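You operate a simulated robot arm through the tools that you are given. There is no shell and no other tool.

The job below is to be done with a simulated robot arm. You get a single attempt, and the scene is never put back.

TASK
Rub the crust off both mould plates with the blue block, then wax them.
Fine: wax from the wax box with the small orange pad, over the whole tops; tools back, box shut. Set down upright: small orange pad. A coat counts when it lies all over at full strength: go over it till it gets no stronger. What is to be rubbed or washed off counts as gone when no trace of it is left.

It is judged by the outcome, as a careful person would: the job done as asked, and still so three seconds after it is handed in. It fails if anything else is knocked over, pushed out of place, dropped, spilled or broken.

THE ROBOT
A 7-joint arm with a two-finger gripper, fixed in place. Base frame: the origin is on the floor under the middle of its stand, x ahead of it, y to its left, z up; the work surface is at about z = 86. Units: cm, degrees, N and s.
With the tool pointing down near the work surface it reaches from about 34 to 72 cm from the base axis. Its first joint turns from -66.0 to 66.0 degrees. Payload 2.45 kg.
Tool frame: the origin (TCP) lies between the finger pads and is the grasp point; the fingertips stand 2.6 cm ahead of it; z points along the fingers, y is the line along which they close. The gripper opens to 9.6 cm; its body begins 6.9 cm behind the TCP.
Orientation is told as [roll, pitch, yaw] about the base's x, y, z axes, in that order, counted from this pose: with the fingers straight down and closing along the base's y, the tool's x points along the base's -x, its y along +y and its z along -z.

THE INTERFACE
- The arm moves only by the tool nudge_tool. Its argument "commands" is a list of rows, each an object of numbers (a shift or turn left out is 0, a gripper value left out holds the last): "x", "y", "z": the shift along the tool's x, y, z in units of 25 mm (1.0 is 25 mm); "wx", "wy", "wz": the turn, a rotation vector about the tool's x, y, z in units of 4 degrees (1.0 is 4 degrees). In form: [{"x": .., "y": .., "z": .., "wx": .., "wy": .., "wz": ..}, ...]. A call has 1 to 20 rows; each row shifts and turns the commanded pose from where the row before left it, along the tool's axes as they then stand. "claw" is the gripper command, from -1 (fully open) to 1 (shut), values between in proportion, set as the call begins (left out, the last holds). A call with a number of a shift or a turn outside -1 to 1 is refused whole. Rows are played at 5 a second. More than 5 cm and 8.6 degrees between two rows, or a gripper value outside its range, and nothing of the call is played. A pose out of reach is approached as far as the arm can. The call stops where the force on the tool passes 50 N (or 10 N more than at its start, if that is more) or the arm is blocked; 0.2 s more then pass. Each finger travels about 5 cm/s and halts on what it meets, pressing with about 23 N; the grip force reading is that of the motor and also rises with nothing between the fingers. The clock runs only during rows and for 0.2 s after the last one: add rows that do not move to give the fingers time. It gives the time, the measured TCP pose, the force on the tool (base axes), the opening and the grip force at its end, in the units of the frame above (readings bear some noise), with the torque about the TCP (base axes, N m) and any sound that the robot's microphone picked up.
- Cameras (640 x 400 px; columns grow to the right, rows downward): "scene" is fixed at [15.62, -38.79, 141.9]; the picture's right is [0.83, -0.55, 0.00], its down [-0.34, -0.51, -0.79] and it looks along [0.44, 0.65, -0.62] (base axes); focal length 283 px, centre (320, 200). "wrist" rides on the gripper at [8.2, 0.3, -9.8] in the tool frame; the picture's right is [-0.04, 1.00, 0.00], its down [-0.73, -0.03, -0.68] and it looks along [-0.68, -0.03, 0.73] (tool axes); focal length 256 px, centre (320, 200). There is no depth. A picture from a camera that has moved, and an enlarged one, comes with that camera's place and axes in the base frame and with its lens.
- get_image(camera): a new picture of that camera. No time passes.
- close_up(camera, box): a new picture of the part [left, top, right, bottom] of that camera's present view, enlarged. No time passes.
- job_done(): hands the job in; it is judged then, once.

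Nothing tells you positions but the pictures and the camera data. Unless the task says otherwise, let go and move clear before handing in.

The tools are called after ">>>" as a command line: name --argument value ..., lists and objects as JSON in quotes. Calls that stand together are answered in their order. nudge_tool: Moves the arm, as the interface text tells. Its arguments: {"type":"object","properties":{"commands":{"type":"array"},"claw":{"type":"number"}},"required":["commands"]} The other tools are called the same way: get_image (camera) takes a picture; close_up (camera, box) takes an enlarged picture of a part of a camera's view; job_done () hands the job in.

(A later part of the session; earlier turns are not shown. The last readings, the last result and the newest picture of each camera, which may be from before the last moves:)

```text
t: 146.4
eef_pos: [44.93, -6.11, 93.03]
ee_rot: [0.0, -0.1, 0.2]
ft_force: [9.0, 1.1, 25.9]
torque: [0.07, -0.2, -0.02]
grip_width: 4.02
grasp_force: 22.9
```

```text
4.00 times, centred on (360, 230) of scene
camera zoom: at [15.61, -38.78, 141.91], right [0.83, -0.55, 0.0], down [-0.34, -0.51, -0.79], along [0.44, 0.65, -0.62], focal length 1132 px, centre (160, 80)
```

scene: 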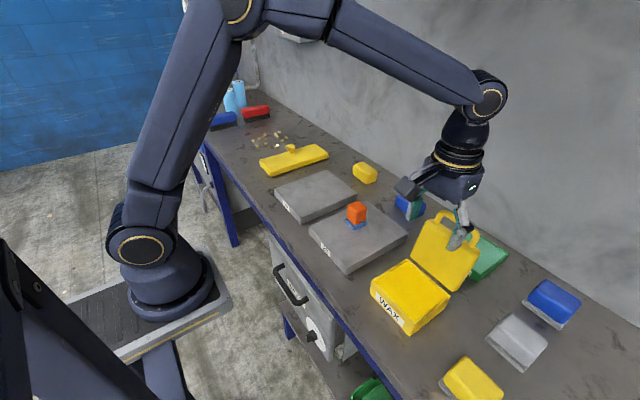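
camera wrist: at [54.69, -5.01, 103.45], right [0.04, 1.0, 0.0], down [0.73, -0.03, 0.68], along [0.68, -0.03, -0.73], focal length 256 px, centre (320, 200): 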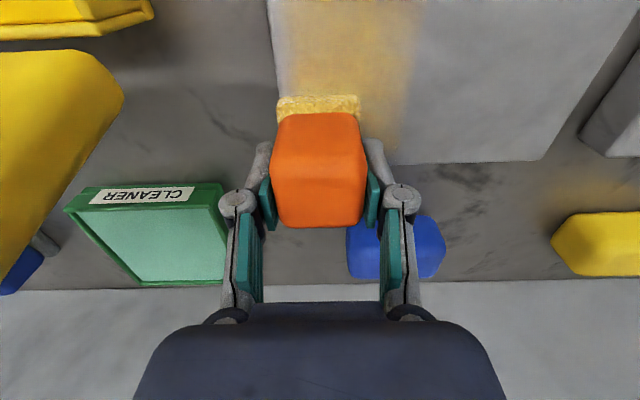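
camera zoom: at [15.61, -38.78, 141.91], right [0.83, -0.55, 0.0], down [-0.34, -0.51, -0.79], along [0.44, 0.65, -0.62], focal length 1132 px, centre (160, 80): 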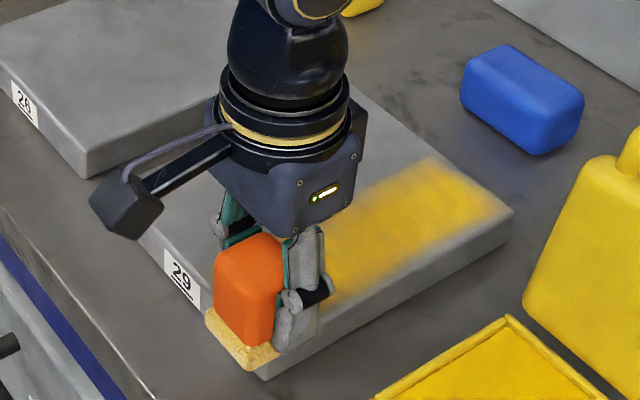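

Good coverage to the −y edge. Now sliding along the near edge in +y (fingers push the pad directly in this direction, so it slips less).

>>> nudge_tool --commands '[{"z": -0.02}, {"y": 0.6}, {"y": 0.6}, {"y": 0.6}, {"y": 0.6}, {"y": 0.6}, {"y": 0.6}, {"y": 0.6}, {"y": 0.6}, {"y": 0.6}, {}]'

>>> close_up --camera "scene" --box '[300, 180, 420, 280]'

>>> get_image --camera "wrist"

```text
t: 148.8
eef_pos: [45.06, 7.57, 93.03]
ee_rot: [0.0, 0.0, 0.1]
ft_force: [-0.6, 0.7, -0.6]
torque: [-0.01, 0.01, 0.0]
grip_width: 4.01
grasp_force: 22.8
```

```text
4.00 times, centred on (360, 230) of scene
camera zoom: at [15.62, -38.79, 141.9], right [0.83, -0.55, 0.0], down [-0.34, -0.51, -0.79], along [0.44, 0.65, -0.62], focal length 1132 px, centre (160, 80)
```

zoom: 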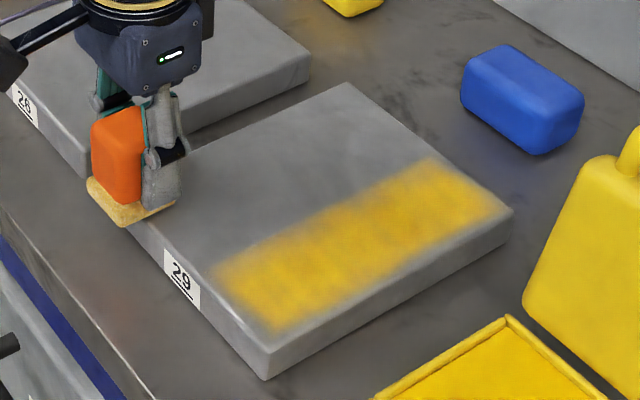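

```text
taken
camera wrist: at [36.9, 7.91, 103.13], right [0.04, 1.0, 0.0], down [0.73, -0.03, 0.68], along [0.68, -0.03, -0.73], focal length 256 px, centre (320, 200)
```

wrist: 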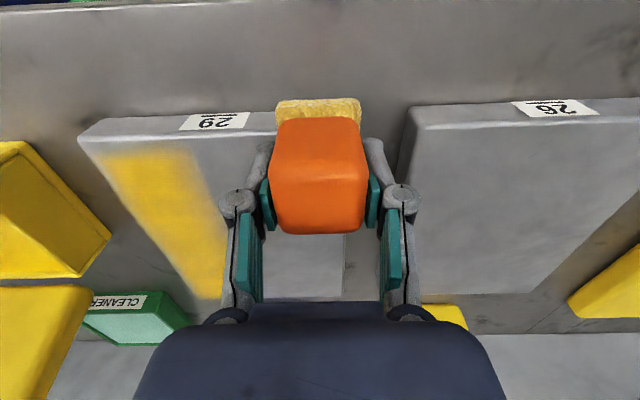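

No wax was laid on that slide, so contact was lost right away as the pad slipped up in the fingers. I'll check the pad's seating from close up before continuing.

>>> close_up --camera "wrist" --box '[210, 80, 430, 250]'

>>> close_up --camera "scene" --box '[305, 185, 365, 245]'

```text
2.35 times, centred on (320, 165) of wrist
camera zoom: at [36.9, 7.91, 103.13], right [0.04, 1.0, 0.0], down [0.73, -0.03, 0.68], along [0.68, -0.03, -0.73], focal length 602 px, centre (320, 282)
```

zoom: 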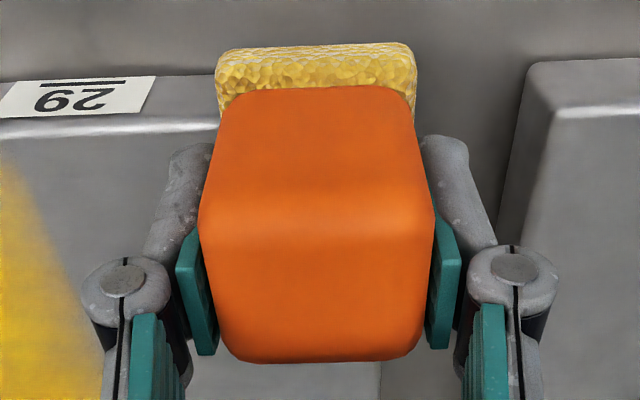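

```text
6.67 times, centred on (335, 215) of scene
camera zoom: at [15.62, -38.79, 141.9], right [0.83, -0.55, 0.0], down [-0.34, -0.51, -0.79], along [0.44, 0.65, -0.62], focal length 1887 px, centre (220, 100)
```

zoom: 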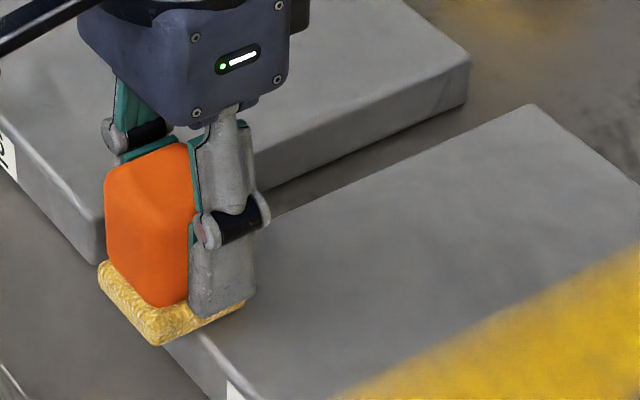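

The fingertips now sit right on the sole's rim, which should stop further slipping. Finding contact again here at the near +y corner.

>>> nudge_tool --commands '[{"z": 0.04}, {}]'

>>> nudge_tool --commands '[{"z": 0.04}, {}]'

>>> nudge_tool --commands '[{"z": 0.04}, {}]'

```text
t: 149.4
eef_pos: [44.92, 7.57, 93.07]
ee_rot: [-0.1, -0.1, 0.0]
ft_force: [-0.5, 2.7, 8.0]
torque: [0.03, 0.08, -0.03]
grip_width: 4.03
grasp_force: 23.5
```

```text
t: 150.0
eef_pos: [45.1, 7.48, 92.84]
ee_rot: [0.0, -0.2, 0.0]
ft_force: [-2.7, 3.0, 26.8]
torque: [0.11, 0.11, 0.01]
grip_width: 4.01
grasp_force: 23.1
```

```text
t: 150.6
eef_pos: [45.0, 7.56, 92.85]
ee_rot: [0.0, -0.2, 0.0]
ft_force: [0.8, 3.2, 31.3]
torque: [0.12, -0.01, 0.03]
grip_width: 4.02
grasp_force: 22.7
```

>>> nudge_tool --commands '[{"z": 0.03}, {}]'

```text
t: 151.3
eef_pos: [45.09, 7.51, 92.88]
ee_rot: [0.0, -0.1, 0.0]
ft_force: [-3.8, -1.2, 11.3]
torque: [-0.03, 0.17, 0.03]
grip_width: 4.03
grasp_force: 23.2
stopped in row 2: the force on the tool passed its limit at 50 N (the readings are from after the stop); the commanded pose is now the measured one
```

Now the fingertips bear directly on the sole, so contact is solid (11 N at this height). Sliding back along the near edge toward −y.

>>> nudge_tool --commands '[{"y": -0.6}, {"y": -0.6}, {"y": -0.6}, {"y": -0.6}, {"y": -0.6}, {"y": -0.6}, {"y": -0.6}, {"y": -0.6}, {"y": -0.6}, {}]'

>>> close_up --camera "scene" --box '[300, 180, 420, 280]'

>>> get_image --camera "wrist"

```text
t: 153.5
eef_pos: [45.1, -5.96, 92.9]
ee_rot: [0.0, -0.2, 0.1]
ft_force: [-0.9, 4.7, 12.7]
torque: [0.22, 0.02, -0.01]
grip_width: 4.02
grasp_force: 23.2
```

```text
4.00 times, centred on (360, 230) of scene
camera zoom: at [15.6, -38.77, 141.91], right [0.83, -0.55, 0.0], down [-0.34, -0.51, -0.79], along [0.44, 0.65, -0.62], focal length 1132 px, centre (160, 80)
```

zoom: 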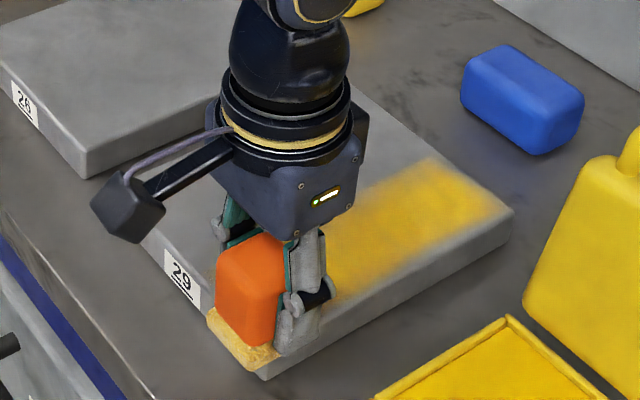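

```text
taken
camera wrist: at [36.93, -5.71, 102.9], right [0.04, 1.0, 0.0], down [0.73, -0.03, 0.68], along [0.68, -0.03, -0.73], focal length 256 px, centre (320, 200)
```

wrist: 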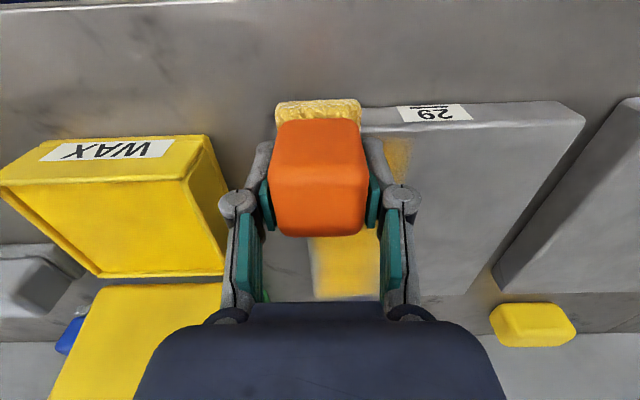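

No new wax came off on that pass, so the pad's charge is probably spent. Going back to the box to reload.

>>> nudge_tool --commands '[{"z": -0.8}, {"z": -0.8}, {"z": -0.8}, {"z": -0.8}, {"x": -0.387, "y": -0.943}, {"x": -0.387, "y": -0.943}, {"x": -0.387, "y": -0.943}, {"x": -0.387, "y": -0.943}, {"x": -0.387, "y": -0.943}, {"x": -0.387, "y": -0.943}, {}, {"z": 0.75}, {"z": 0.75}, {"z": 0.75}, {}]'

>>> close_up --camera "scene" --box '[300, 180, 460, 330]'

>>> get_image --camera "wrist"

```text
t: 156.7
eef_pos: [50.84, -20.09, 95.03]
ee_rot: [0.0, -0.3, -0.1]
ft_force: [-0.5, -0.2, 0.5]
torque: [-0.03, -0.01, -0.01]
grip_width: 3.99
grasp_force: 22.5
```

```text
2.67 times, centred on (380, 255) of scene
camera zoom: at [15.62, -38.79, 141.9], right [0.83, -0.55, 0.0], down [-0.34, -0.51, -0.79], along [0.44, 0.65, -0.62], focal length 755 px, centre (160, 53)
```

zoom: 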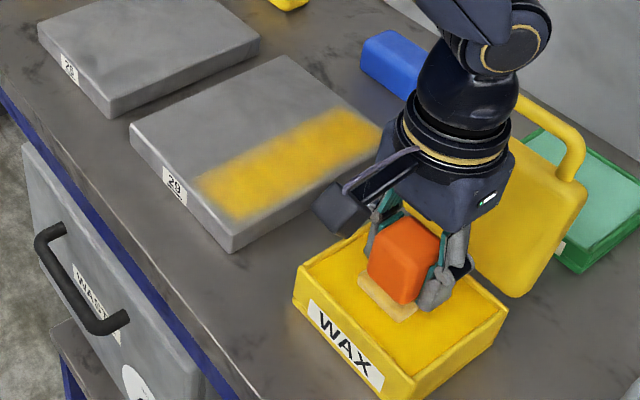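

```text
taken
camera wrist: at [42.7, -19.77, 105.15], right [0.04, 1.0, 0.0], down [0.73, -0.03, 0.68], along [0.68, -0.03, -0.73], focal length 256 px, centre (320, 200)
```

wrist: 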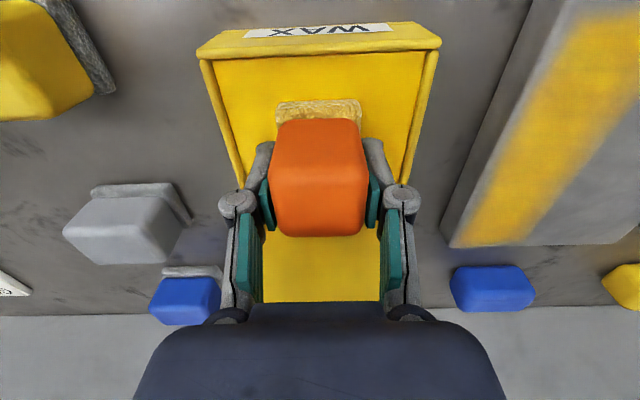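

>>> nudge_tool --commands '[{"z": 0.1}, {"z": 0.1}, {"z": 0.08}, {}]'

>>> nudge_tool --commands '[{"z": 0.04}, {}]'

```text
t: 157.7
eef_pos: [50.86, -20.01, 94.57]
ee_rot: [0.0, -0.3, -0.1]
ft_force: [-1.2, 0.7, 6.7]
torque: [-0.01, 0.24, -0.01]
grip_width: 4.03
grasp_force: 22.9
```

```text
t: 158.3
eef_pos: [50.83, -20.08, 94.53]
ee_rot: [-0.1, -0.3, -0.2]
ft_force: [-4.2, 1.8, 26.0]
torque: [0.09, 0.51, 0.02]
grip_width: 4.03
grasp_force: 23.1
```

In contact with the wax. Rubbing a little longer this time to load well, then lifting.

>>> nudge_tool --commands '[{"z": -0.02}, {"y": 0.4}, {"y": -0.4}, {"y": -0.4}, {"y": 0.4}, {"x": 0.3}, {"x": -0.3}, {"x": -0.3}, {"x": 0.3}, {}, {"z": -0.5}, {"z": -0.8}, {"z": -0.8}, {"z": -0.8}, {}]'

>>> get_image --camera "wrist"

>>> close_up --camera "scene" --box '[300, 180, 460, 330]'

```text
t: 161.5
eef_pos: [50.74, -20.17, 101.54]
ee_rot: [0.0, -0.2, -0.1]
ft_force: [-0.7, 0.2, -0.6]
torque: [-0.04, 0.01, -0.03]
grip_width: 4.01
grasp_force: 22.9
```

```text
taken
camera wrist: at [42.72, -19.86, 111.6], right [0.04, 1.0, 0.0], down [0.73, -0.03, 0.68], along [0.68, -0.03, -0.73], focal length 256 px, centre (320, 200)
```

wrist: 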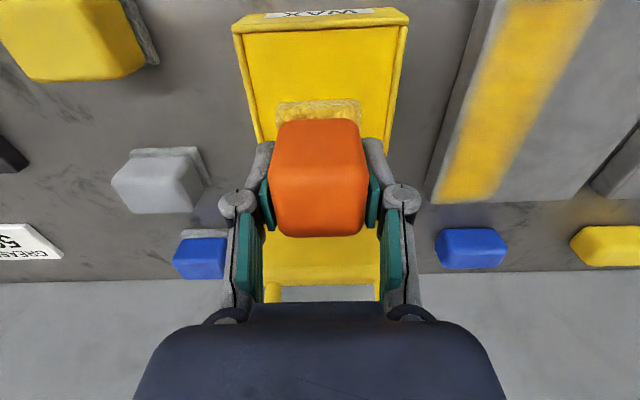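

```text
2.67 times, centred on (380, 255) of scene
camera zoom: at [15.62, -38.79, 141.9], right [0.83, -0.55, 0.0], down [-0.34, -0.51, -0.79], along [0.44, 0.65, -0.62], focal length 755 px, centre (160, 53)
```

zoom: 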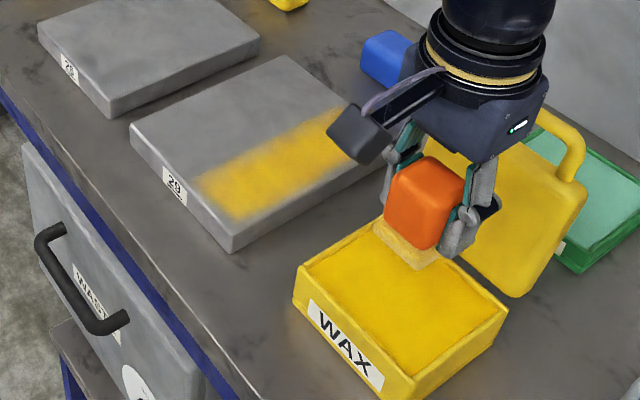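

Reloaded. Going to the near edge (x≈46) for a stroke across in y.

>>> nudge_tool --commands '[{"x": 0.269, "y": 0.838}, {"x": 0.269, "y": 0.838}, {"x": 0.269, "y": 0.838}, {"x": 0.269, "y": 0.838}, {"x": 0.269, "y": 0.838}, {"x": 0.269, "y": 0.838}, {"x": 0.269, "y": 0.838}, {}, {"z": 0.82}, {"z": 0.82}, {"z": 0.82}, {"z": 0.82}, {}]'

>>> nudge_tool --commands '[{"z": 0.08}, {}]'

>>> nudge_tool --commands '[{"z": 0.05}, {}]'

```text
t: 164.3
eef_pos: [46.09, -5.58, 93.58]
ee_rot: [0.0, -0.1, -0.1]
ft_force: [0.0, 0.2, -0.4]
torque: [0.01, 0.02, 0.0]
grip_width: 3.99
grasp_force: 23.4
```

```text
t: 164.9
eef_pos: [46.17, -5.47, 93.32]
ee_rot: [0.0, -0.2, -0.1]
ft_force: [-0.1, 0.6, 0.1]
torque: [-0.01, -0.01, -0.02]
grip_width: 3.99
grasp_force: 23.1
```

```text
t: 165.5
eef_pos: [46.18, -5.5, 93.22]
ee_rot: [-0.1, -0.2, 0.0]
ft_force: [0.3, 0.0, -0.3]
torque: [-0.02, -0.04, -0.01]
grip_width: 4.03
grasp_force: 22.5
```

>>> nudge_tool --commands '[{"z": 0.08}, {}]'

>>> nudge_tool --commands '[{"z": 0.04}, {}]'

```text
t: 166.1
eef_pos: [46.1, -5.45, 93.07]
ee_rot: [0.0, -0.2, 0.0]
ft_force: [0.0, 0.7, -0.9]
torque: [0.01, -0.04, -0.02]
grip_width: 4.03
grasp_force: 22.7
```

```text
t: 166.7
eef_pos: [46.21, -5.51, 92.97]
ee_rot: [0.0, -0.2, -0.1]
ft_force: [0.7, -0.4, 0.2]
torque: [0.0, 0.02, -0.01]
grip_width: 4.03
grasp_force: 22.8
```

>>> nudge_tool --commands '[{"z": 0.05}, {}]'

```text
t: 167.3
eef_pos: [46.06, -5.52, 92.77]
ee_rot: [-0.1, -0.2, -0.1]
ft_force: [-5.8, 2.3, 34.7]
torque: [0.12, 0.39, -0.02]
grip_width: 4.04
grasp_force: 23.2
```

Solid contact. Easing to a moderate press and stroking across in +y.

>>> nudge_tool --commands '[{"z": -0.035}, {"y": 0.58}, {"y": 0.58}, {"y": 0.58}, {"y": 0.58}, {"y": 0.58}, {"y": 0.58}, {"y": 0.58}, {"y": 0.58}, {"y": 0.58}, {}]'

>>> close_up --camera "scene" --box '[300, 180, 420, 280]'

>>> get_image --camera "wrist"

```text
t: 169.7
eef_pos: [46.22, 7.55, 92.83]
ee_rot: [-0.1, -0.2, 0.0]
ft_force: [-0.3, -13.6, 36.7]
torque: [-0.51, -0.03, -0.01]
grip_width: 4.06
grasp_force: 23.0
```

```text
4.00 times, centred on (360, 230) of scene
camera zoom: at [15.56, -38.83, 141.9], right [0.83, -0.55, 0.0], down [-0.34, -0.51, -0.79], along [0.44, 0.65, -0.62], focal length 1132 px, centre (160, 80)
```

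zoom: 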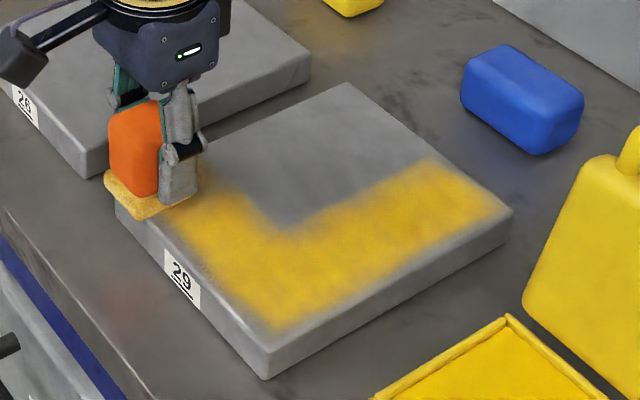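

```text
taken
camera wrist: at [38.1, 7.86, 102.87], right [0.04, 1.0, 0.0], down [0.73, -0.03, 0.68], along [0.68, -0.03, -0.73], focal length 256 px, centre (320, 200)
```

wrist: 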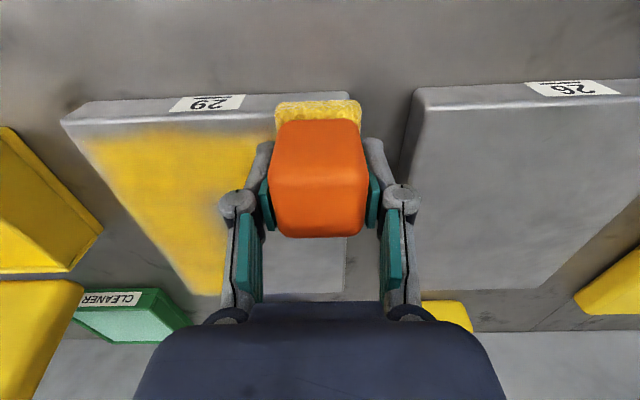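

This time wax laid down well across the near strip. Continuing in a serpentine: shifting away in x and sweeping back in y.

>>> nudge_tool --commands '[{"z": -0.03}, {"x": -0.8}, {"x": -0.8}, {"y": -0.6}, {"y": -0.6}, {"y": -0.6}, {"y": -0.6}, {"y": -0.6}, {}]'

>>> close_up --camera "scene" --box '[300, 180, 420, 280]'

```text
t: 171.7
eef_pos: [50.13, 0.1, 93.1]
ee_rot: [0.1, -0.1, 0.0]
ft_force: [0.2, -0.1, -0.4]
torque: [-0.01, 0.03, 0.03]
grip_width: 4.01
grasp_force: 22.6
```

```text
4.00 times, centred on (360, 230) of scene
camera zoom: at [15.62, -38.79, 141.9], right [0.83, -0.55, 0.0], down [-0.34, -0.51, -0.79], along [0.44, 0.65, -0.62], focal length 1132 px, centre (160, 80)
```

zoom: 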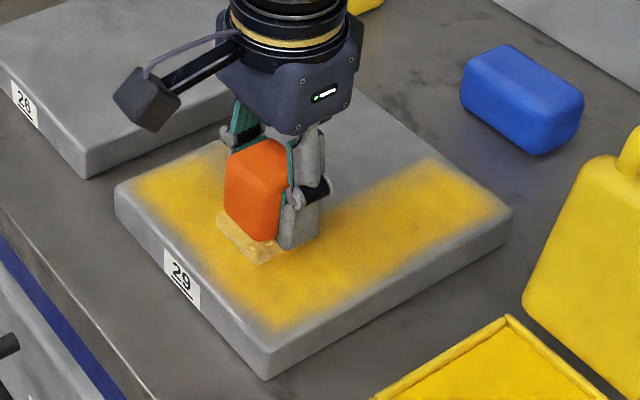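

>>> nudge_tool --commands '[{"z": 0.06}, {}]'

>>> nudge_tool --commands '[{"z": 0.04}, {}]'

```text
t: 172.3
eef_pos: [50.14, 0.1, 93.01]
ee_rot: [0.1, -0.2, -0.2]
ft_force: [-1.4, 0.5, 3.4]
torque: [0.01, 0.02, 0.02]
grip_width: 4.01
grasp_force: 23.2
```

```text
t: 172.9
eef_pos: [50.17, 0.11, 92.97]
ee_rot: [0.0, -0.4, -0.1]
ft_force: [-4.4, 0.0, 22.3]
torque: [0.0, 0.36, -0.02]
grip_width: 4.03
grasp_force: 23.7
```

>>> nudge_tool --commands '[{"y": 0.6}, {"y": 0.6}, {"y": 0.6}, {"y": 0.6}, {"y": 0.6}, {"x": -0.7}, {"x": -0.7}, {}]'

>>> close_up --camera "scene" --box '[300, 180, 420, 280]'

```text
t: 174.1
eef_pos: [50.36, 7.31, 92.9]
ee_rot: [0.0, -0.3, -0.1]
ft_force: [-1.8, 0.3, 8.3]
torque: [0.04, -0.07, 0.05]
grip_width: 4.04
grasp_force: 22.7
stopped in row 6: the force on the tool passed its limit at 53 N (the readings are from after the stop); the commanded pose is now the measured one
```

```text
4.00 times, centred on (360, 230) of scene
camera zoom: at [15.61, -38.79, 141.91], right [0.83, -0.55, 0.0], down [-0.34, -0.51, -0.79], along [0.44, 0.65, -0.62], focal length 1132 px, centre (160, 80)
```

zoom: 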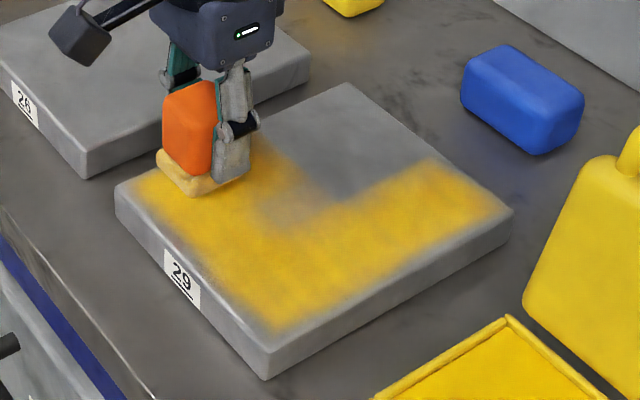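

>>> nudge_tool --commands '[{"x": -0.7}, {"x": -0.7}, {"y": -0.6}, {"y": -0.6}, {"y": -0.6}, {"y": -0.6}, {"y": -0.6}, {}]'

>>> close_up --camera "scene" --box '[300, 180, 420, 280]'

```text
t: 175.9
eef_pos: [53.85, -0.28, 92.9]
ee_rot: [0.0, -0.3, -0.1]
ft_force: [-0.7, 6.5, 18.1]
torque: [0.22, 0.0, -0.03]
grip_width: 4.04
grasp_force: 23.0
```

```text
4.00 times, centred on (360, 230) of scene
camera zoom: at [15.59, -38.77, 141.91], right [0.83, -0.55, 0.0], down [-0.34, -0.51, -0.79], along [0.44, 0.65, -0.62], focal length 1132 px, centre (160, 80)
```

zoom: 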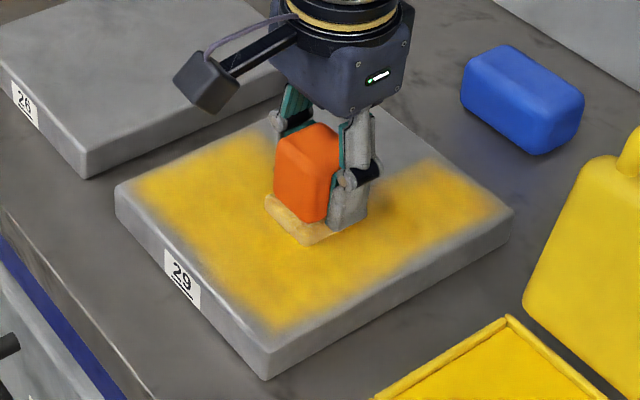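

Good progress. Continuing the serpentine outward.

>>> nudge_tool --commands '[{"x": -0.76}, {"x": -0.76}, {"y": 0.6}, {"y": 0.6}, {"y": 0.6}, {"y": 0.6}, {"y": 0.6}, {}]'

>>> close_up --camera "scene" --box '[300, 180, 420, 280]'

```text
t: 177.7
eef_pos: [57.67, 7.36, 92.84]
ee_rot: [0.0, -0.4, -0.2]
ft_force: [-0.1, -9.8, 21.2]
torque: [-0.29, 0.13, 0.02]
grip_width: 3.99
grasp_force: 22.2
```

```text
4.00 times, centred on (360, 230) of scene
camera zoom: at [15.58, -38.82, 141.9], right [0.83, -0.55, 0.0], down [-0.34, -0.51, -0.79], along [0.44, 0.65, -0.62], focal length 1132 px, centre (160, 80)
```

zoom: 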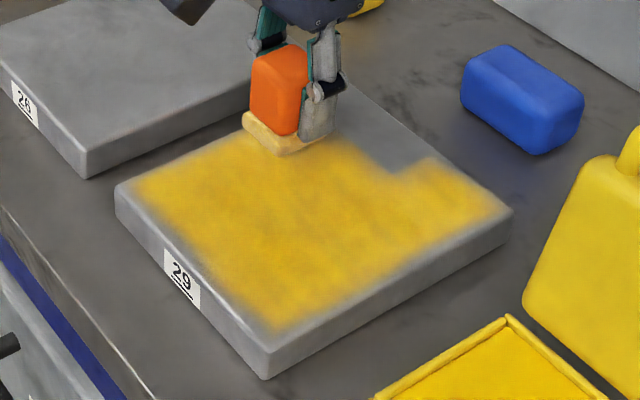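

>>> nudge_tool --commands '[{"x": -0.76}, {"x": -0.76}, {"y": -0.6}, {"y": -0.6}, {"y": -0.6}, {"y": -0.6}, {"y": -0.6}, {}]'

>>> close_up --camera "scene" --box '[300, 180, 420, 280]'

```text
t: 179.5
eef_pos: [61.39, -0.02, 92.86]
ee_rot: [0.0, -0.3, -0.2]
ft_force: [1.9, 11.8, 30.6]
torque: [0.44, 0.12, -0.05]
grip_width: 4.03
grasp_force: 23.1
```

```text
4.00 times, centred on (360, 230) of scene
camera zoom: at [15.56, -38.76, 141.92], right [0.83, -0.55, 0.0], down [-0.34, -0.51, -0.79], along [0.44, 0.65, -0.62], focal length 1132 px, centre (160, 80)
```

zoom: 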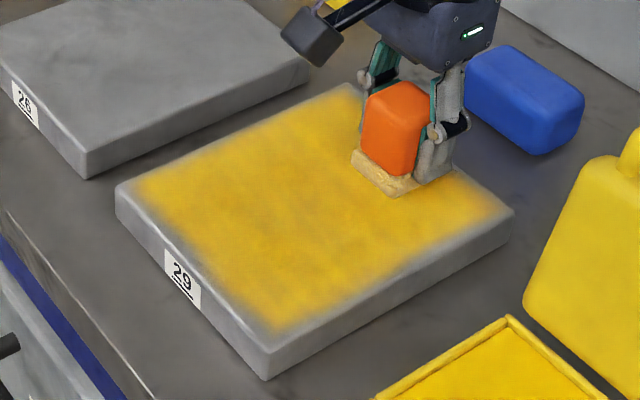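

Nearly all covered. Now sweeping the far edge.

>>> nudge_tool --commands '[{"z": -0.02}, {"x": -0.72}, {"y": -0.62}, {"y": -0.62}, {"y": -0.62}, {"y": -0.62}, {}]'

>>> nudge_tool --commands '[{"y": 0.62}, {"y": 0.62}, {"y": 0.62}, {"y": 0.62}, {"y": 0.62}, {"y": 0.62}, {"y": 0.62}, {"y": 0.62}, {"y": 0.62}, {}]'

>>> close_up --camera "scene" --box '[300, 180, 420, 280]'

>>> get_image --camera "wrist"

```text
t: 181.1
eef_pos: [63.19, -6.45, 92.82]
ee_rot: [-0.1, -0.2, -0.1]
ft_force: [-0.1, 4.7, 9.5]
torque: [0.19, -0.16, 0.07]
grip_width: 4.04
grasp_force: 22.7
```

```text
t: 183.3
eef_pos: [63.02, 7.42, 92.95]
ee_rot: [-0.2, -0.2, 0.0]
ft_force: [-0.2, -3.5, 6.1]
torque: [-0.05, 0.05, 0.02]
grip_width: 3.99
grasp_force: 23.4
```

```text
4.00 times, centred on (360, 230) of scene
camera zoom: at [15.61, -38.79, 141.9], right [0.83, -0.55, 0.0], down [-0.34, -0.51, -0.79], along [0.44, 0.65, -0.62], focal length 1132 px, centre (160, 80)
```

zoom: 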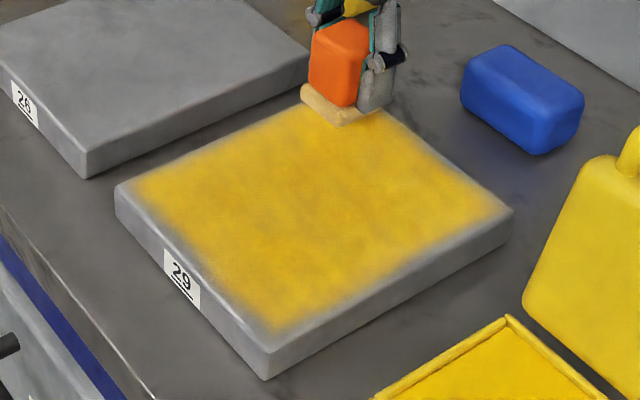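

```text
taken
camera wrist: at [54.97, 7.76, 102.91], right [0.04, 1.0, 0.0], down [0.73, -0.03, 0.68], along [0.68, -0.03, -0.73], focal length 256 px, centre (320, 200)
```

wrist: 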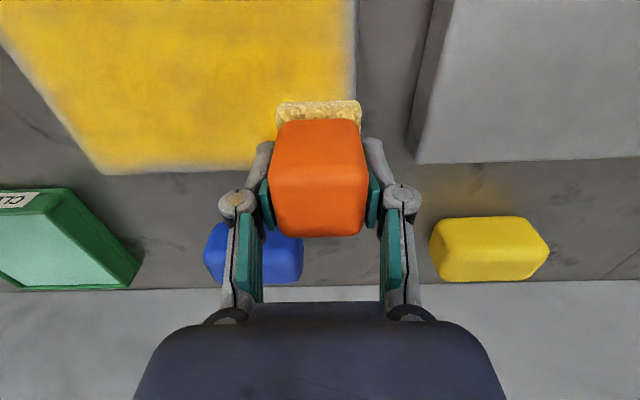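

Plate one is nearly fully covered. Lifting to inspect the coat and its edges from above.

>>> nudge_tool --commands '[{"z": -0.8}, {"z": -0.8}, {"z": -0.8}, {"x": 0.9, "y": -0.2, "z": -0.3}, {"x": 0.9, "y": -0.2, "z": -0.3}, {"x": 0.9, "y": -0.2, "z": -0.3}, {"x": 0.9, "y": -0.2, "z": -0.3}, {"x": 0.9, "y": -0.2, "z": -0.3}, {"x": 0.9, "y": -0.2, "z": -0.3}, {"x": 0.9, "y": -0.2}, {"x": 0.9, "y": -0.2}, {}]'

>>> get_image --camera "wrist"

>>> close_up --camera "scene" --box '[305, 195, 415, 275]'

```text
t: 185.9
eef_pos: [45.12, 3.6, 103.25]
ee_rot: [-0.1, -0.2, -0.1]
ft_force: [-0.6, 0.6, -1.2]
torque: [0.04, 0.02, 0.01]
grip_width: 4.01
grasp_force: 23.0
```

```text
taken
camera wrist: at [37.0, 3.9, 113.31], right [0.04, 1.0, 0.0], down [0.73, -0.03, 0.68], along [0.68, -0.03, -0.73], focal length 256 px, centre (320, 200)
```

wrist: 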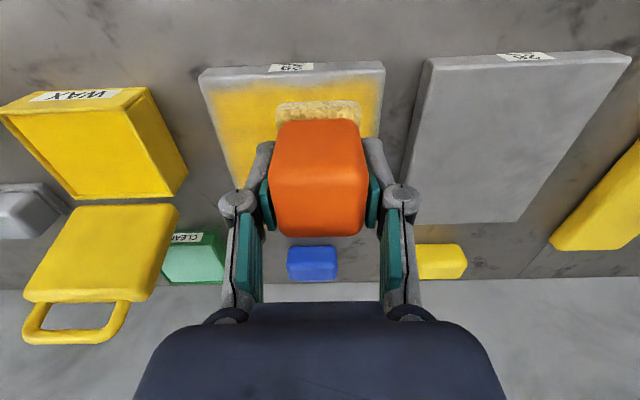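

```text
5.00 times, centred on (360, 235) of scene
camera zoom: at [15.62, -38.79, 141.9], right [0.83, -0.55, 0.0], down [-0.34, -0.51, -0.79], along [0.44, 0.65, -0.62], focal length 1415 px, centre (120, 25)
```

zoom: 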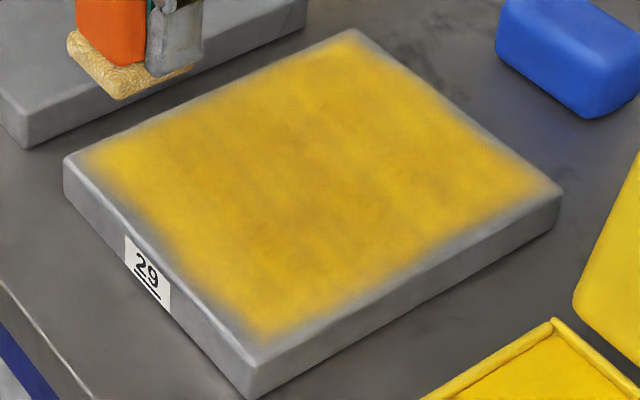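

The coat is on all over, but the middle looks duller than the edges, so it needs more passes. Reloading the pad.

>>> nudge_tool --commands '[{"x": -0.228, "y": -0.948}, {"x": -0.228, "y": -0.948}, {"x": -0.228, "y": -0.948}, {"x": -0.228, "y": -0.948}, {"x": -0.228, "y": -0.948}, {"x": -0.228, "y": -0.948}, {"x": -0.228, "y": -0.948}, {"x": -0.228, "y": -0.948}, {"x": -0.228, "y": -0.948}, {"x": -0.228, "y": -0.948}, {}, {"z": 0.83}, {"z": 0.83}, {"z": 0.83}, {"z": 0.83}, {}]'

>>> nudge_tool --commands '[{"z": 0.1}, {"z": 0.06}, {}]'

```text
t: 189.3
eef_pos: [50.79, -20.07, 95.01]
ee_rot: [0.0, -0.2, -0.1]
ft_force: [0.5, -0.4, -0.8]
torque: [-0.01, -0.02, -0.03]
grip_width: 4.02
grasp_force: 23.3
```

```text
t: 190.1
eef_pos: [50.77, -20.2, 94.74]
ee_rot: [0.0, -0.2, 0.0]
ft_force: [0.0, 0.2, -0.6]
torque: [-0.02, 0.0, 0.0]
grip_width: 4.0
grasp_force: 23.0
```

>>> nudge_tool --commands '[{"z": 0.06}, {"z": 0.04}, {}]'

```text
t: 190.9
eef_pos: [50.82, -20.22, 94.54]
ee_rot: [-0.1, -0.3, 0.0]
ft_force: [-5.7, 2.1, 22.4]
torque: [0.15, 0.46, 0.02]
grip_width: 4.03
grasp_force: 23.2
```

>>> nudge_tool --commands '[{"z": -0.02}, {"y": 0.4}, {"y": -0.4}, {"y": -0.4}, {"y": 0.4}, {"x": 0.3}, {"x": -0.3}, {"x": -0.3}, {"x": 0.3}, {}, {"z": -0.5}, {"z": -0.8}, {"z": -0.8}, {"z": -0.8}, {}]'

>>> nudge_tool --commands '[{"x": 0.347, "y": 0.94}, {"x": 0.347, "y": 0.94}, {"x": 0.347, "y": 0.94}, {"x": 0.347, "y": 0.94}, {"x": 0.347, "y": 0.94}, {"x": 0.347, "y": 0.94}, {}, {"z": 0.83}, {"z": 0.83}, {"z": 0.83}, {"z": 0.83}, {"z": 0.08}, {}]'

>>> nudge_tool --commands '[{"z": 0.06}, {"z": 0.04}, {}]'

```text
t: 194.1
eef_pos: [50.87, -20.2, 101.77]
ee_rot: [0.0, -0.3, -0.1]
ft_force: [-0.3, 0.6, -0.7]
torque: [0.02, -0.02, -0.01]
grip_width: 4.02
grasp_force: 23.3
```

```text
t: 196.9
eef_pos: [45.76, -6.04, 93.28]
ee_rot: [-0.1, -0.2, 0.0]
ft_force: [0.5, 0.0, -0.8]
torque: [0.0, 0.01, 0.0]
grip_width: 3.98
grasp_force: 22.8
```

```text
t: 197.7
eef_pos: [45.74, -6.01, 92.97]
ee_rot: [0.1, -0.2, -0.1]
ft_force: [0.2, -0.2, 0.1]
torque: [0.01, 0.0, -0.01]
grip_width: 4.02
grasp_force: 22.6
```

>>> nudge_tool --commands '[{"z": 0.04}, {"z": 0.03}, {}]'

```text
t: 198.5
eef_pos: [45.61, -6.07, 92.82]
ee_rot: [-0.1, -0.3, 0.0]
ft_force: [-7.6, -1.0, 34.0]
torque: [0.07, 0.31, 0.02]
grip_width: 4.05
grasp_force: 22.5
```

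>>> nudge_tool --commands '[{"z": -0.03}, {"y": 0.67}, {"y": 0.67}, {"y": 0.67}, {"y": 0.67}, {"y": 0.67}, {"y": 0.67}, {"y": 0.67}, {"y": 0.67}, {"x": -0.7}, {"x": -0.7}, {"y": -0.67}, {"y": -0.67}, {"y": -0.67}, {"y": -0.67}, {"y": -0.67}, {"y": -0.67}, {"y": -0.67}, {"y": -0.67}, {}]'

>>> close_up --camera "scene" --box '[305, 195, 415, 275]'

```text
t: 200.6
eef_pos: [46.14, 7.37, 92.86]
ee_rot: [-0.1, 0.3, -0.2]
ft_force: [-3.2, -0.6, 12.9]
torque: [0.0, -0.11, -0.03]
grip_width: 4.0
grasp_force: 23.3
stopped in row 10: the force on the tool passed its limit at 53 N (the readings are from after the stop); the commanded pose is now the measured one
```

```text
5.00 times, centred on (360, 235) of scene
camera zoom: at [15.59, -38.79, 141.91], right [0.83, -0.55, 0.0], down [-0.34, -0.51, -0.79], along [0.44, 0.65, -0.62], focal length 1415 px, centre (120, 25)
```

zoom: 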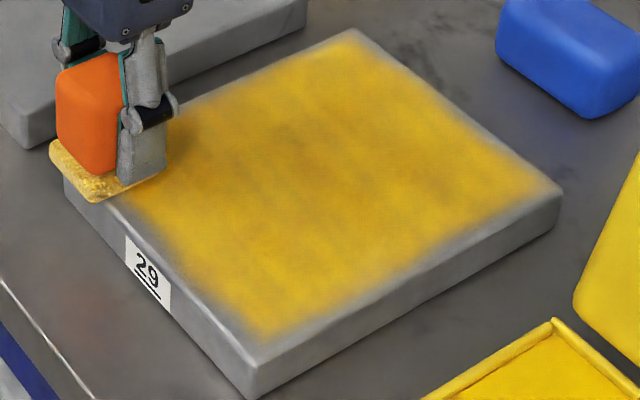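

>>> nudge_tool --commands '[{"x": -0.65}, {"x": -0.65}, {"y": -0.67}, {"y": -0.67}, {"y": -0.67}, {"y": -0.67}, {"y": -0.67}, {"y": -0.67}, {"y": -0.67}, {"y": -0.67}, {}]'

>>> nudge_tool --commands '[{"x": -0.65}, {"x": -0.65}, {"y": 0.67}, {"y": 0.67}, {"y": 0.67}, {"y": 0.67}, {"y": 0.67}, {"y": 0.67}, {"y": 0.67}, {"y": 0.67}, {}]'

>>> close_up --camera "scene" --box '[305, 195, 415, 275]'

```text
t: 203.0
eef_pos: [49.16, -6.05, 92.86]
ee_rot: [0.0, 0.4, -0.2]
ft_force: [-0.1, 7.4, 19.2]
torque: [0.32, -0.32, 0.13]
grip_width: 4.01
grasp_force: 22.8
```

```text
t: 205.4
eef_pos: [52.82, 7.24, 92.88]
ee_rot: [-0.1, 0.0, -0.1]
ft_force: [-0.1, -15.0, 38.6]
torque: [-0.49, 0.11, 0.09]
grip_width: 4.0
grasp_force: 23.0
```

```text
5.00 times, centred on (360, 235) of scene
camera zoom: at [15.55, -38.84, 141.9], right [0.83, -0.55, 0.0], down [-0.34, -0.51, -0.79], along [0.44, 0.65, -0.62], focal length 1415 px, centre (120, 25)
```

zoom: 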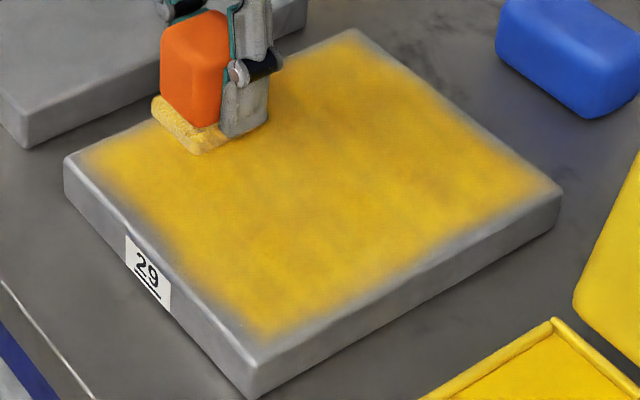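

The reworked half is brighter, so second passes do strengthen it. Continuing over the rest.

>>> nudge_tool --commands '[{"z": -0.03}, {"x": -0.65}, {"x": -0.65}, {"y": -0.67}, {"y": -0.67}, {"y": -0.67}, {"y": -0.67}, {"y": -0.67}, {"y": -0.67}, {"y": -0.67}, {"y": -0.67}, {}]'

>>> nudge_tool --commands '[{"x": -0.65}, {"x": -0.65}, {"y": 0.67}, {"y": 0.67}, {"y": 0.67}, {"y": 0.67}, {"y": 0.67}, {"y": 0.67}, {"y": 0.67}, {"y": 0.67}, {}]'

>>> close_up --camera "scene" --box '[305, 195, 415, 275]'

```text
t: 208.0
eef_pos: [55.78, -6.12, 92.82]
ee_rot: [0.0, 0.4, -0.2]
ft_force: [-2.4, 4.0, 15.1]
torque: [0.22, -0.16, 0.07]
grip_width: 4.02
grasp_force: 22.8
```

```text
t: 210.4
eef_pos: [59.06, 7.29, 92.99]
ee_rot: [-0.1, 0.3, -0.3]
ft_force: [-0.4, -5.1, 9.7]
torque: [-0.12, 0.03, -0.01]
grip_width: 4.03
grasp_force: 23.0
```

```text
5.00 times, centred on (360, 235) of scene
camera zoom: at [15.6, -38.8, 141.9], right [0.83, -0.55, 0.0], down [-0.34, -0.51, -0.79], along [0.44, 0.65, -0.62], focal length 1415 px, centre (120, 25)
```

zoom: 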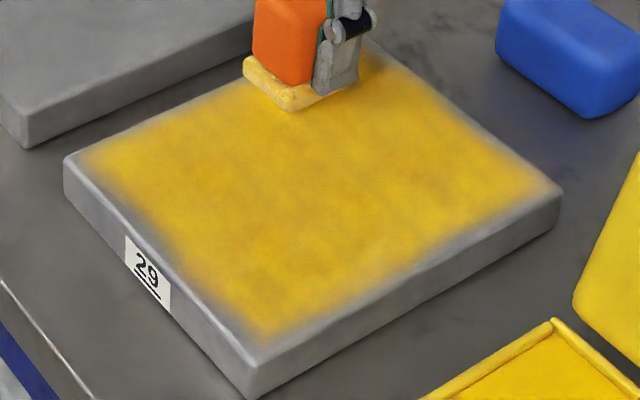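

>>> nudge_tool --commands '[{"z": 0.015}, {"x": -0.65}, {"x": -0.65}, {"y": -0.67}, {"y": -0.67}, {"y": -0.67}, {"y": -0.67}, {"y": -0.67}, {"y": -0.67}, {"y": -0.67}, {"y": -0.67}, {}]'

>>> nudge_tool --commands '[{"x": -0.35}, {"y": 0.67}, {"y": 0.67}, {"y": 0.67}, {"y": 0.67}, {"y": 0.67}, {"y": 0.67}, {"y": 0.67}, {"y": 0.67}, {}]'

>>> close_up --camera "scene" --box '[305, 195, 415, 275]'

>>> get_image --camera "wrist"

```text
t: 213.0
eef_pos: [62.32, -6.03, 92.91]
ee_rot: [-0.1, 0.3, -0.1]
ft_force: [-0.8, 10.1, 25.5]
torque: [0.42, 0.0, -0.03]
grip_width: 4.04
grasp_force: 23.0
```

```text
t: 215.2
eef_pos: [63.14, 7.42, 92.92]
ee_rot: [-0.1, 0.4, -0.1]
ft_force: [-0.6, -8.0, 24.2]
torque: [-0.22, -0.03, 0.03]
grip_width: 3.99
grasp_force: 23.3
```

```text
5.00 times, centred on (360, 235) of scene
camera zoom: at [15.57, -38.81, 141.9], right [0.83, -0.55, 0.0], down [-0.34, -0.51, -0.79], along [0.44, 0.65, -0.62], focal length 1415 px, centre (120, 25)
```

zoom: 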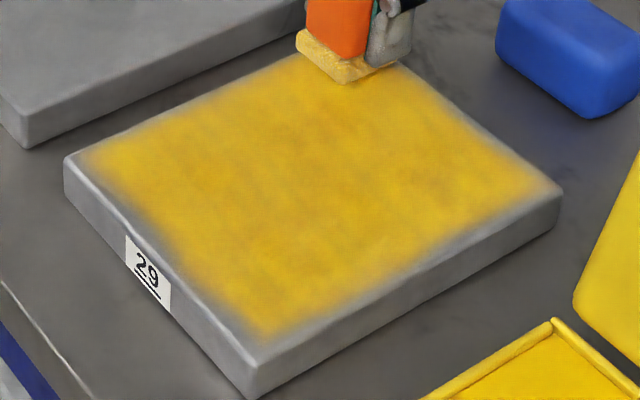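

```text
taken
camera wrist: at [55.05, 7.76, 102.95], right [0.04, 1.0, 0.0], down [0.74, -0.03, 0.68], along [0.67, -0.03, -0.74], focal length 256 px, centre (320, 200)
```

wrist: 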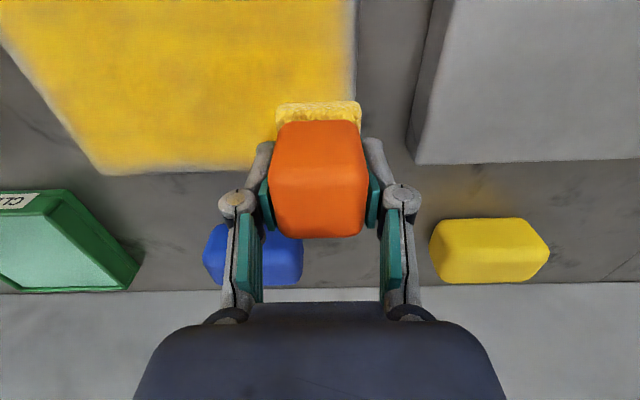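

The coat on the first plate is now more even. Reloading before starting on the second plate.

>>> nudge_tool --commands '[{"z": -0.8}, {"z": -0.8}, {"z": -0.9}, {"x": 0.98}, {"x": 0.98}, {"x": 0.98}, {"x": 0.98}, {"x": 0.98}, {"y": -1}, {"y": -1}, {"y": -1}, {"y": -1}, {"y": -1}, {"y": -1}, {"y": -1}, {"y": -1}, {"y": -1}, {"y": -1}, {"y": -1}, {}]'

>>> get_image --camera "wrist"

>>> close_up --camera "scene" --box '[305, 195, 415, 275]'

```text
t: 219.4
eef_pos: [50.82, -20.21, 99.02]
ee_rot: [-0.1, 0.3, 0.0]
ft_force: [0.9, -0.9, -1.4]
torque: [0.02, -0.02, -0.02]
grip_width: 3.97
grasp_force: 22.9
```

```text
taken
camera wrist: at [42.77, -19.81, 109.21], right [0.04, 1.0, 0.0], down [0.74, -0.03, 0.67], along [0.67, -0.03, -0.74], focal length 256 px, centre (320, 200)
```

wrist: 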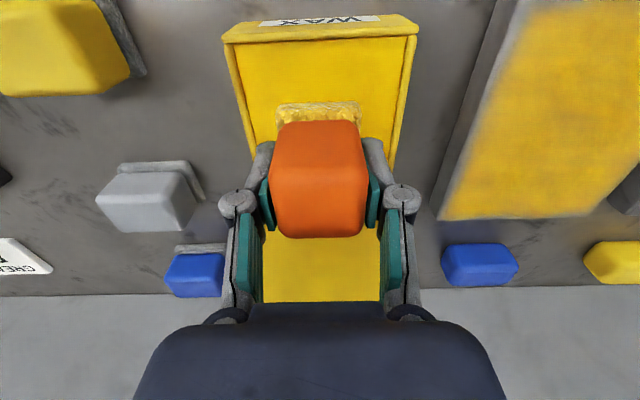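

```text
5.00 times, centred on (360, 235) of scene
camera zoom: at [15.62, -38.79, 141.9], right [0.83, -0.55, 0.0], down [-0.34, -0.51, -0.79], along [0.44, 0.65, -0.62], focal length 1415 px, centre (120, 25)
```

zoom: 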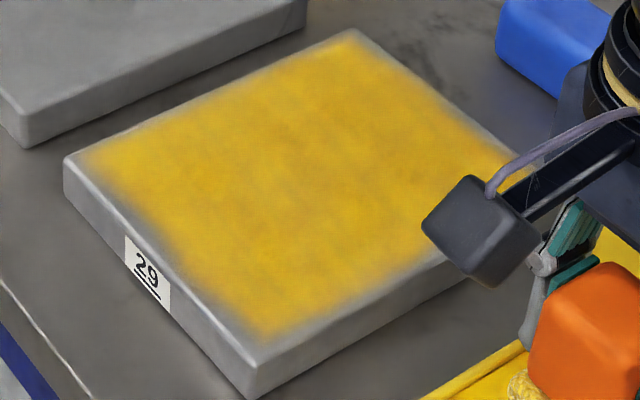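

>>> close_up --camera "wrist" --box '[420, 0, 640, 230]'

>>> nudge_tool --commands '[{"z": 0.8}, {"z": 0.7}, {}]'

```text
1.74 times, centred on (530, 115) of wrist
camera zoom: at [42.77, -19.81, 109.21], right [0.04, 1.0, 0.0], down [0.74, -0.03, 0.67], along [0.67, -0.03, -0.74], focal length 445 px, centre (-45, 348)
```

zoom: 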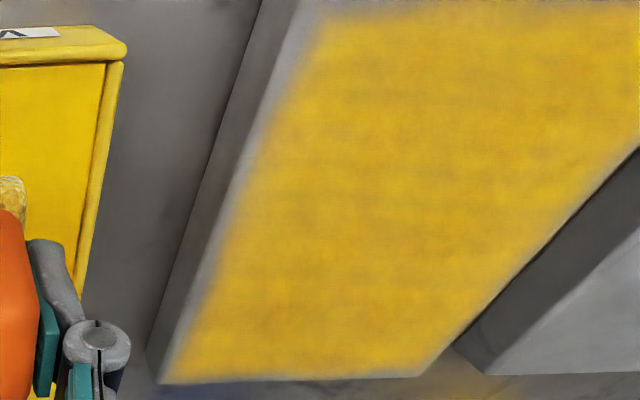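

```text
t: 220.2
eef_pos: [50.73, -20.23, 95.33]
ee_rot: [-0.1, 0.4, -0.2]
ft_force: [-0.4, -0.1, -0.8]
torque: [0.02, 0.02, 0.01]
grip_width: 3.99
grasp_force: 22.9
```

>>> nudge_tool --commands '[{"z": 0.15}, {"z": 0.1}, {"z": 0.06}, {}]'

```text
t: 221.2
eef_pos: [50.78, -20.25, 94.62]
ee_rot: [-0.1, 0.3, 0.0]
ft_force: [0.7, 0.7, -0.7]
torque: [-0.01, 0.01, 0.0]
grip_width: 4.03
grasp_force: 23.6
```

>>> nudge_tool --commands '[{"z": 0.05}, {"z": 0.03}, {}]'

```text
t: 222.0
eef_pos: [50.8, -20.24, 94.51]
ee_rot: [-0.1, 0.2, -0.2]
ft_force: [-3.8, -0.5, 17.3]
torque: [0.13, 0.05, 0.0]
grip_width: 3.99
grasp_force: 23.0
```

>>> nudge_tool --commands '[{"y": 0.4}, {"y": -0.4}, {"y": -0.4}, {"y": 0.4}, {"x": 0.3}, {"x": -0.3}, {"x": -0.3}, {"x": 0.3}, {}, {"z": -0.5}, {"z": -0.8}, {"z": -0.8}, {"z": -0.8}, {}]'

>>> nudge_tool --commands '[{"x": 0.146, "y": 0.995}, {"x": 0.146, "y": 0.995}, {"x": 0.146, "y": 0.995}, {"x": 0.146, "y": 0.995}, {"x": 0.146, "y": 0.995}, {"x": 0.146, "y": 0.995}, {"x": 0.146, "y": 0.995}, {"x": 0.146, "y": 0.995}, {"x": 0.146, "y": 0.995}, {"x": 0.146, "y": 0.995}, {"x": 0.146, "y": 0.995}, {"x": 0.146, "y": 0.995}, {"x": 0.146, "y": 0.995}, {"x": 0.146, "y": 0.995}, {}, {"z": 0.83}, {"z": 0.83}, {"z": 0.83}, {"z": 0.83}, {}]'

>>> get_image --camera "scene"

>>> get_image --camera "wrist"

```text
t: 225.0
eef_pos: [50.9, -20.13, 101.76]
ee_rot: [-0.1, 0.4, -0.2]
ft_force: [0.0, -0.1, -0.3]
torque: [-0.02, 0.03, -0.03]
grip_width: 4.0
grasp_force: 22.9
```

```text
t: 229.2
eef_pos: [45.94, 14.72, 93.36]
ee_rot: [-0.1, 0.3, -0.1]
ft_force: [-0.3, 0.1, -1.2]
torque: [0.01, 0.02, 0.02]
grip_width: 4.0
grasp_force: 22.9
```

```text
taken
```

scene: 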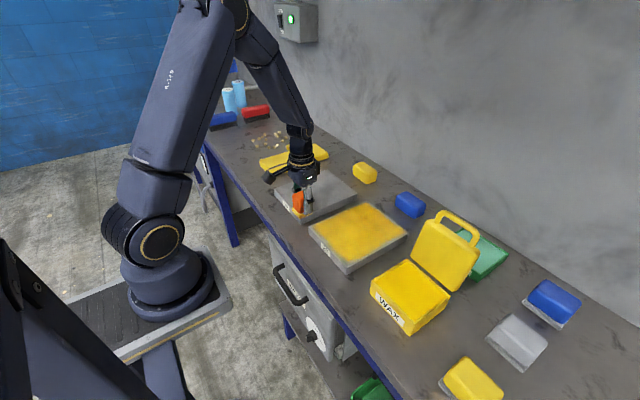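

```text
taken
camera wrist: at [37.85, 15.13, 103.37], right [0.04, 1.0, 0.0], down [0.74, -0.03, 0.67], along [0.67, -0.03, -0.74], focal length 256 px, centre (320, 200)
```

wrist: 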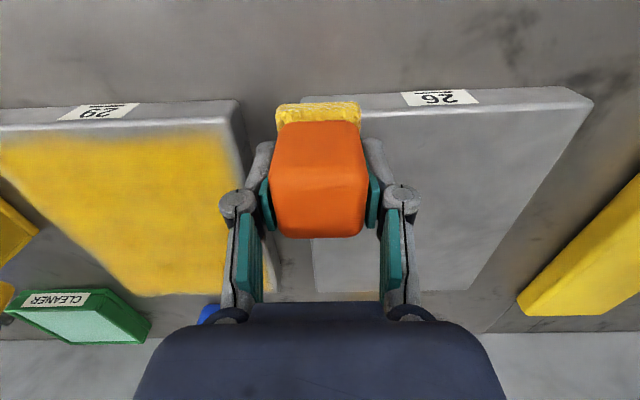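

There's a thin uncovered margin (about 1 cm) at the near edge of plate one. On this second plate I'll run the near edge with the pad further out (x≈44.9) and compare.

>>> nudge_tool --commands '[{"x": 0.4}, {"z": 0.1}, {"z": 0.06}, {}]'

>>> nudge_tool --commands '[{"z": 0.05}, {}]'

```text
t: 230.2
eef_pos: [44.86, 14.71, 92.87]
ee_rot: [-0.1, 0.4, -0.2]
ft_force: [0.4, 0.0, -0.8]
torque: [-0.01, -0.01, -0.04]
grip_width: 4.0
grasp_force: 22.7
```

```text
t: 230.8
eef_pos: [44.92, 14.73, 92.9]
ee_rot: [0.0, 0.3, -0.2]
ft_force: [-3.7, -1.2, 18.7]
torque: [0.06, 0.02, 0.02]
grip_width: 4.03
grasp_force: 22.5
```

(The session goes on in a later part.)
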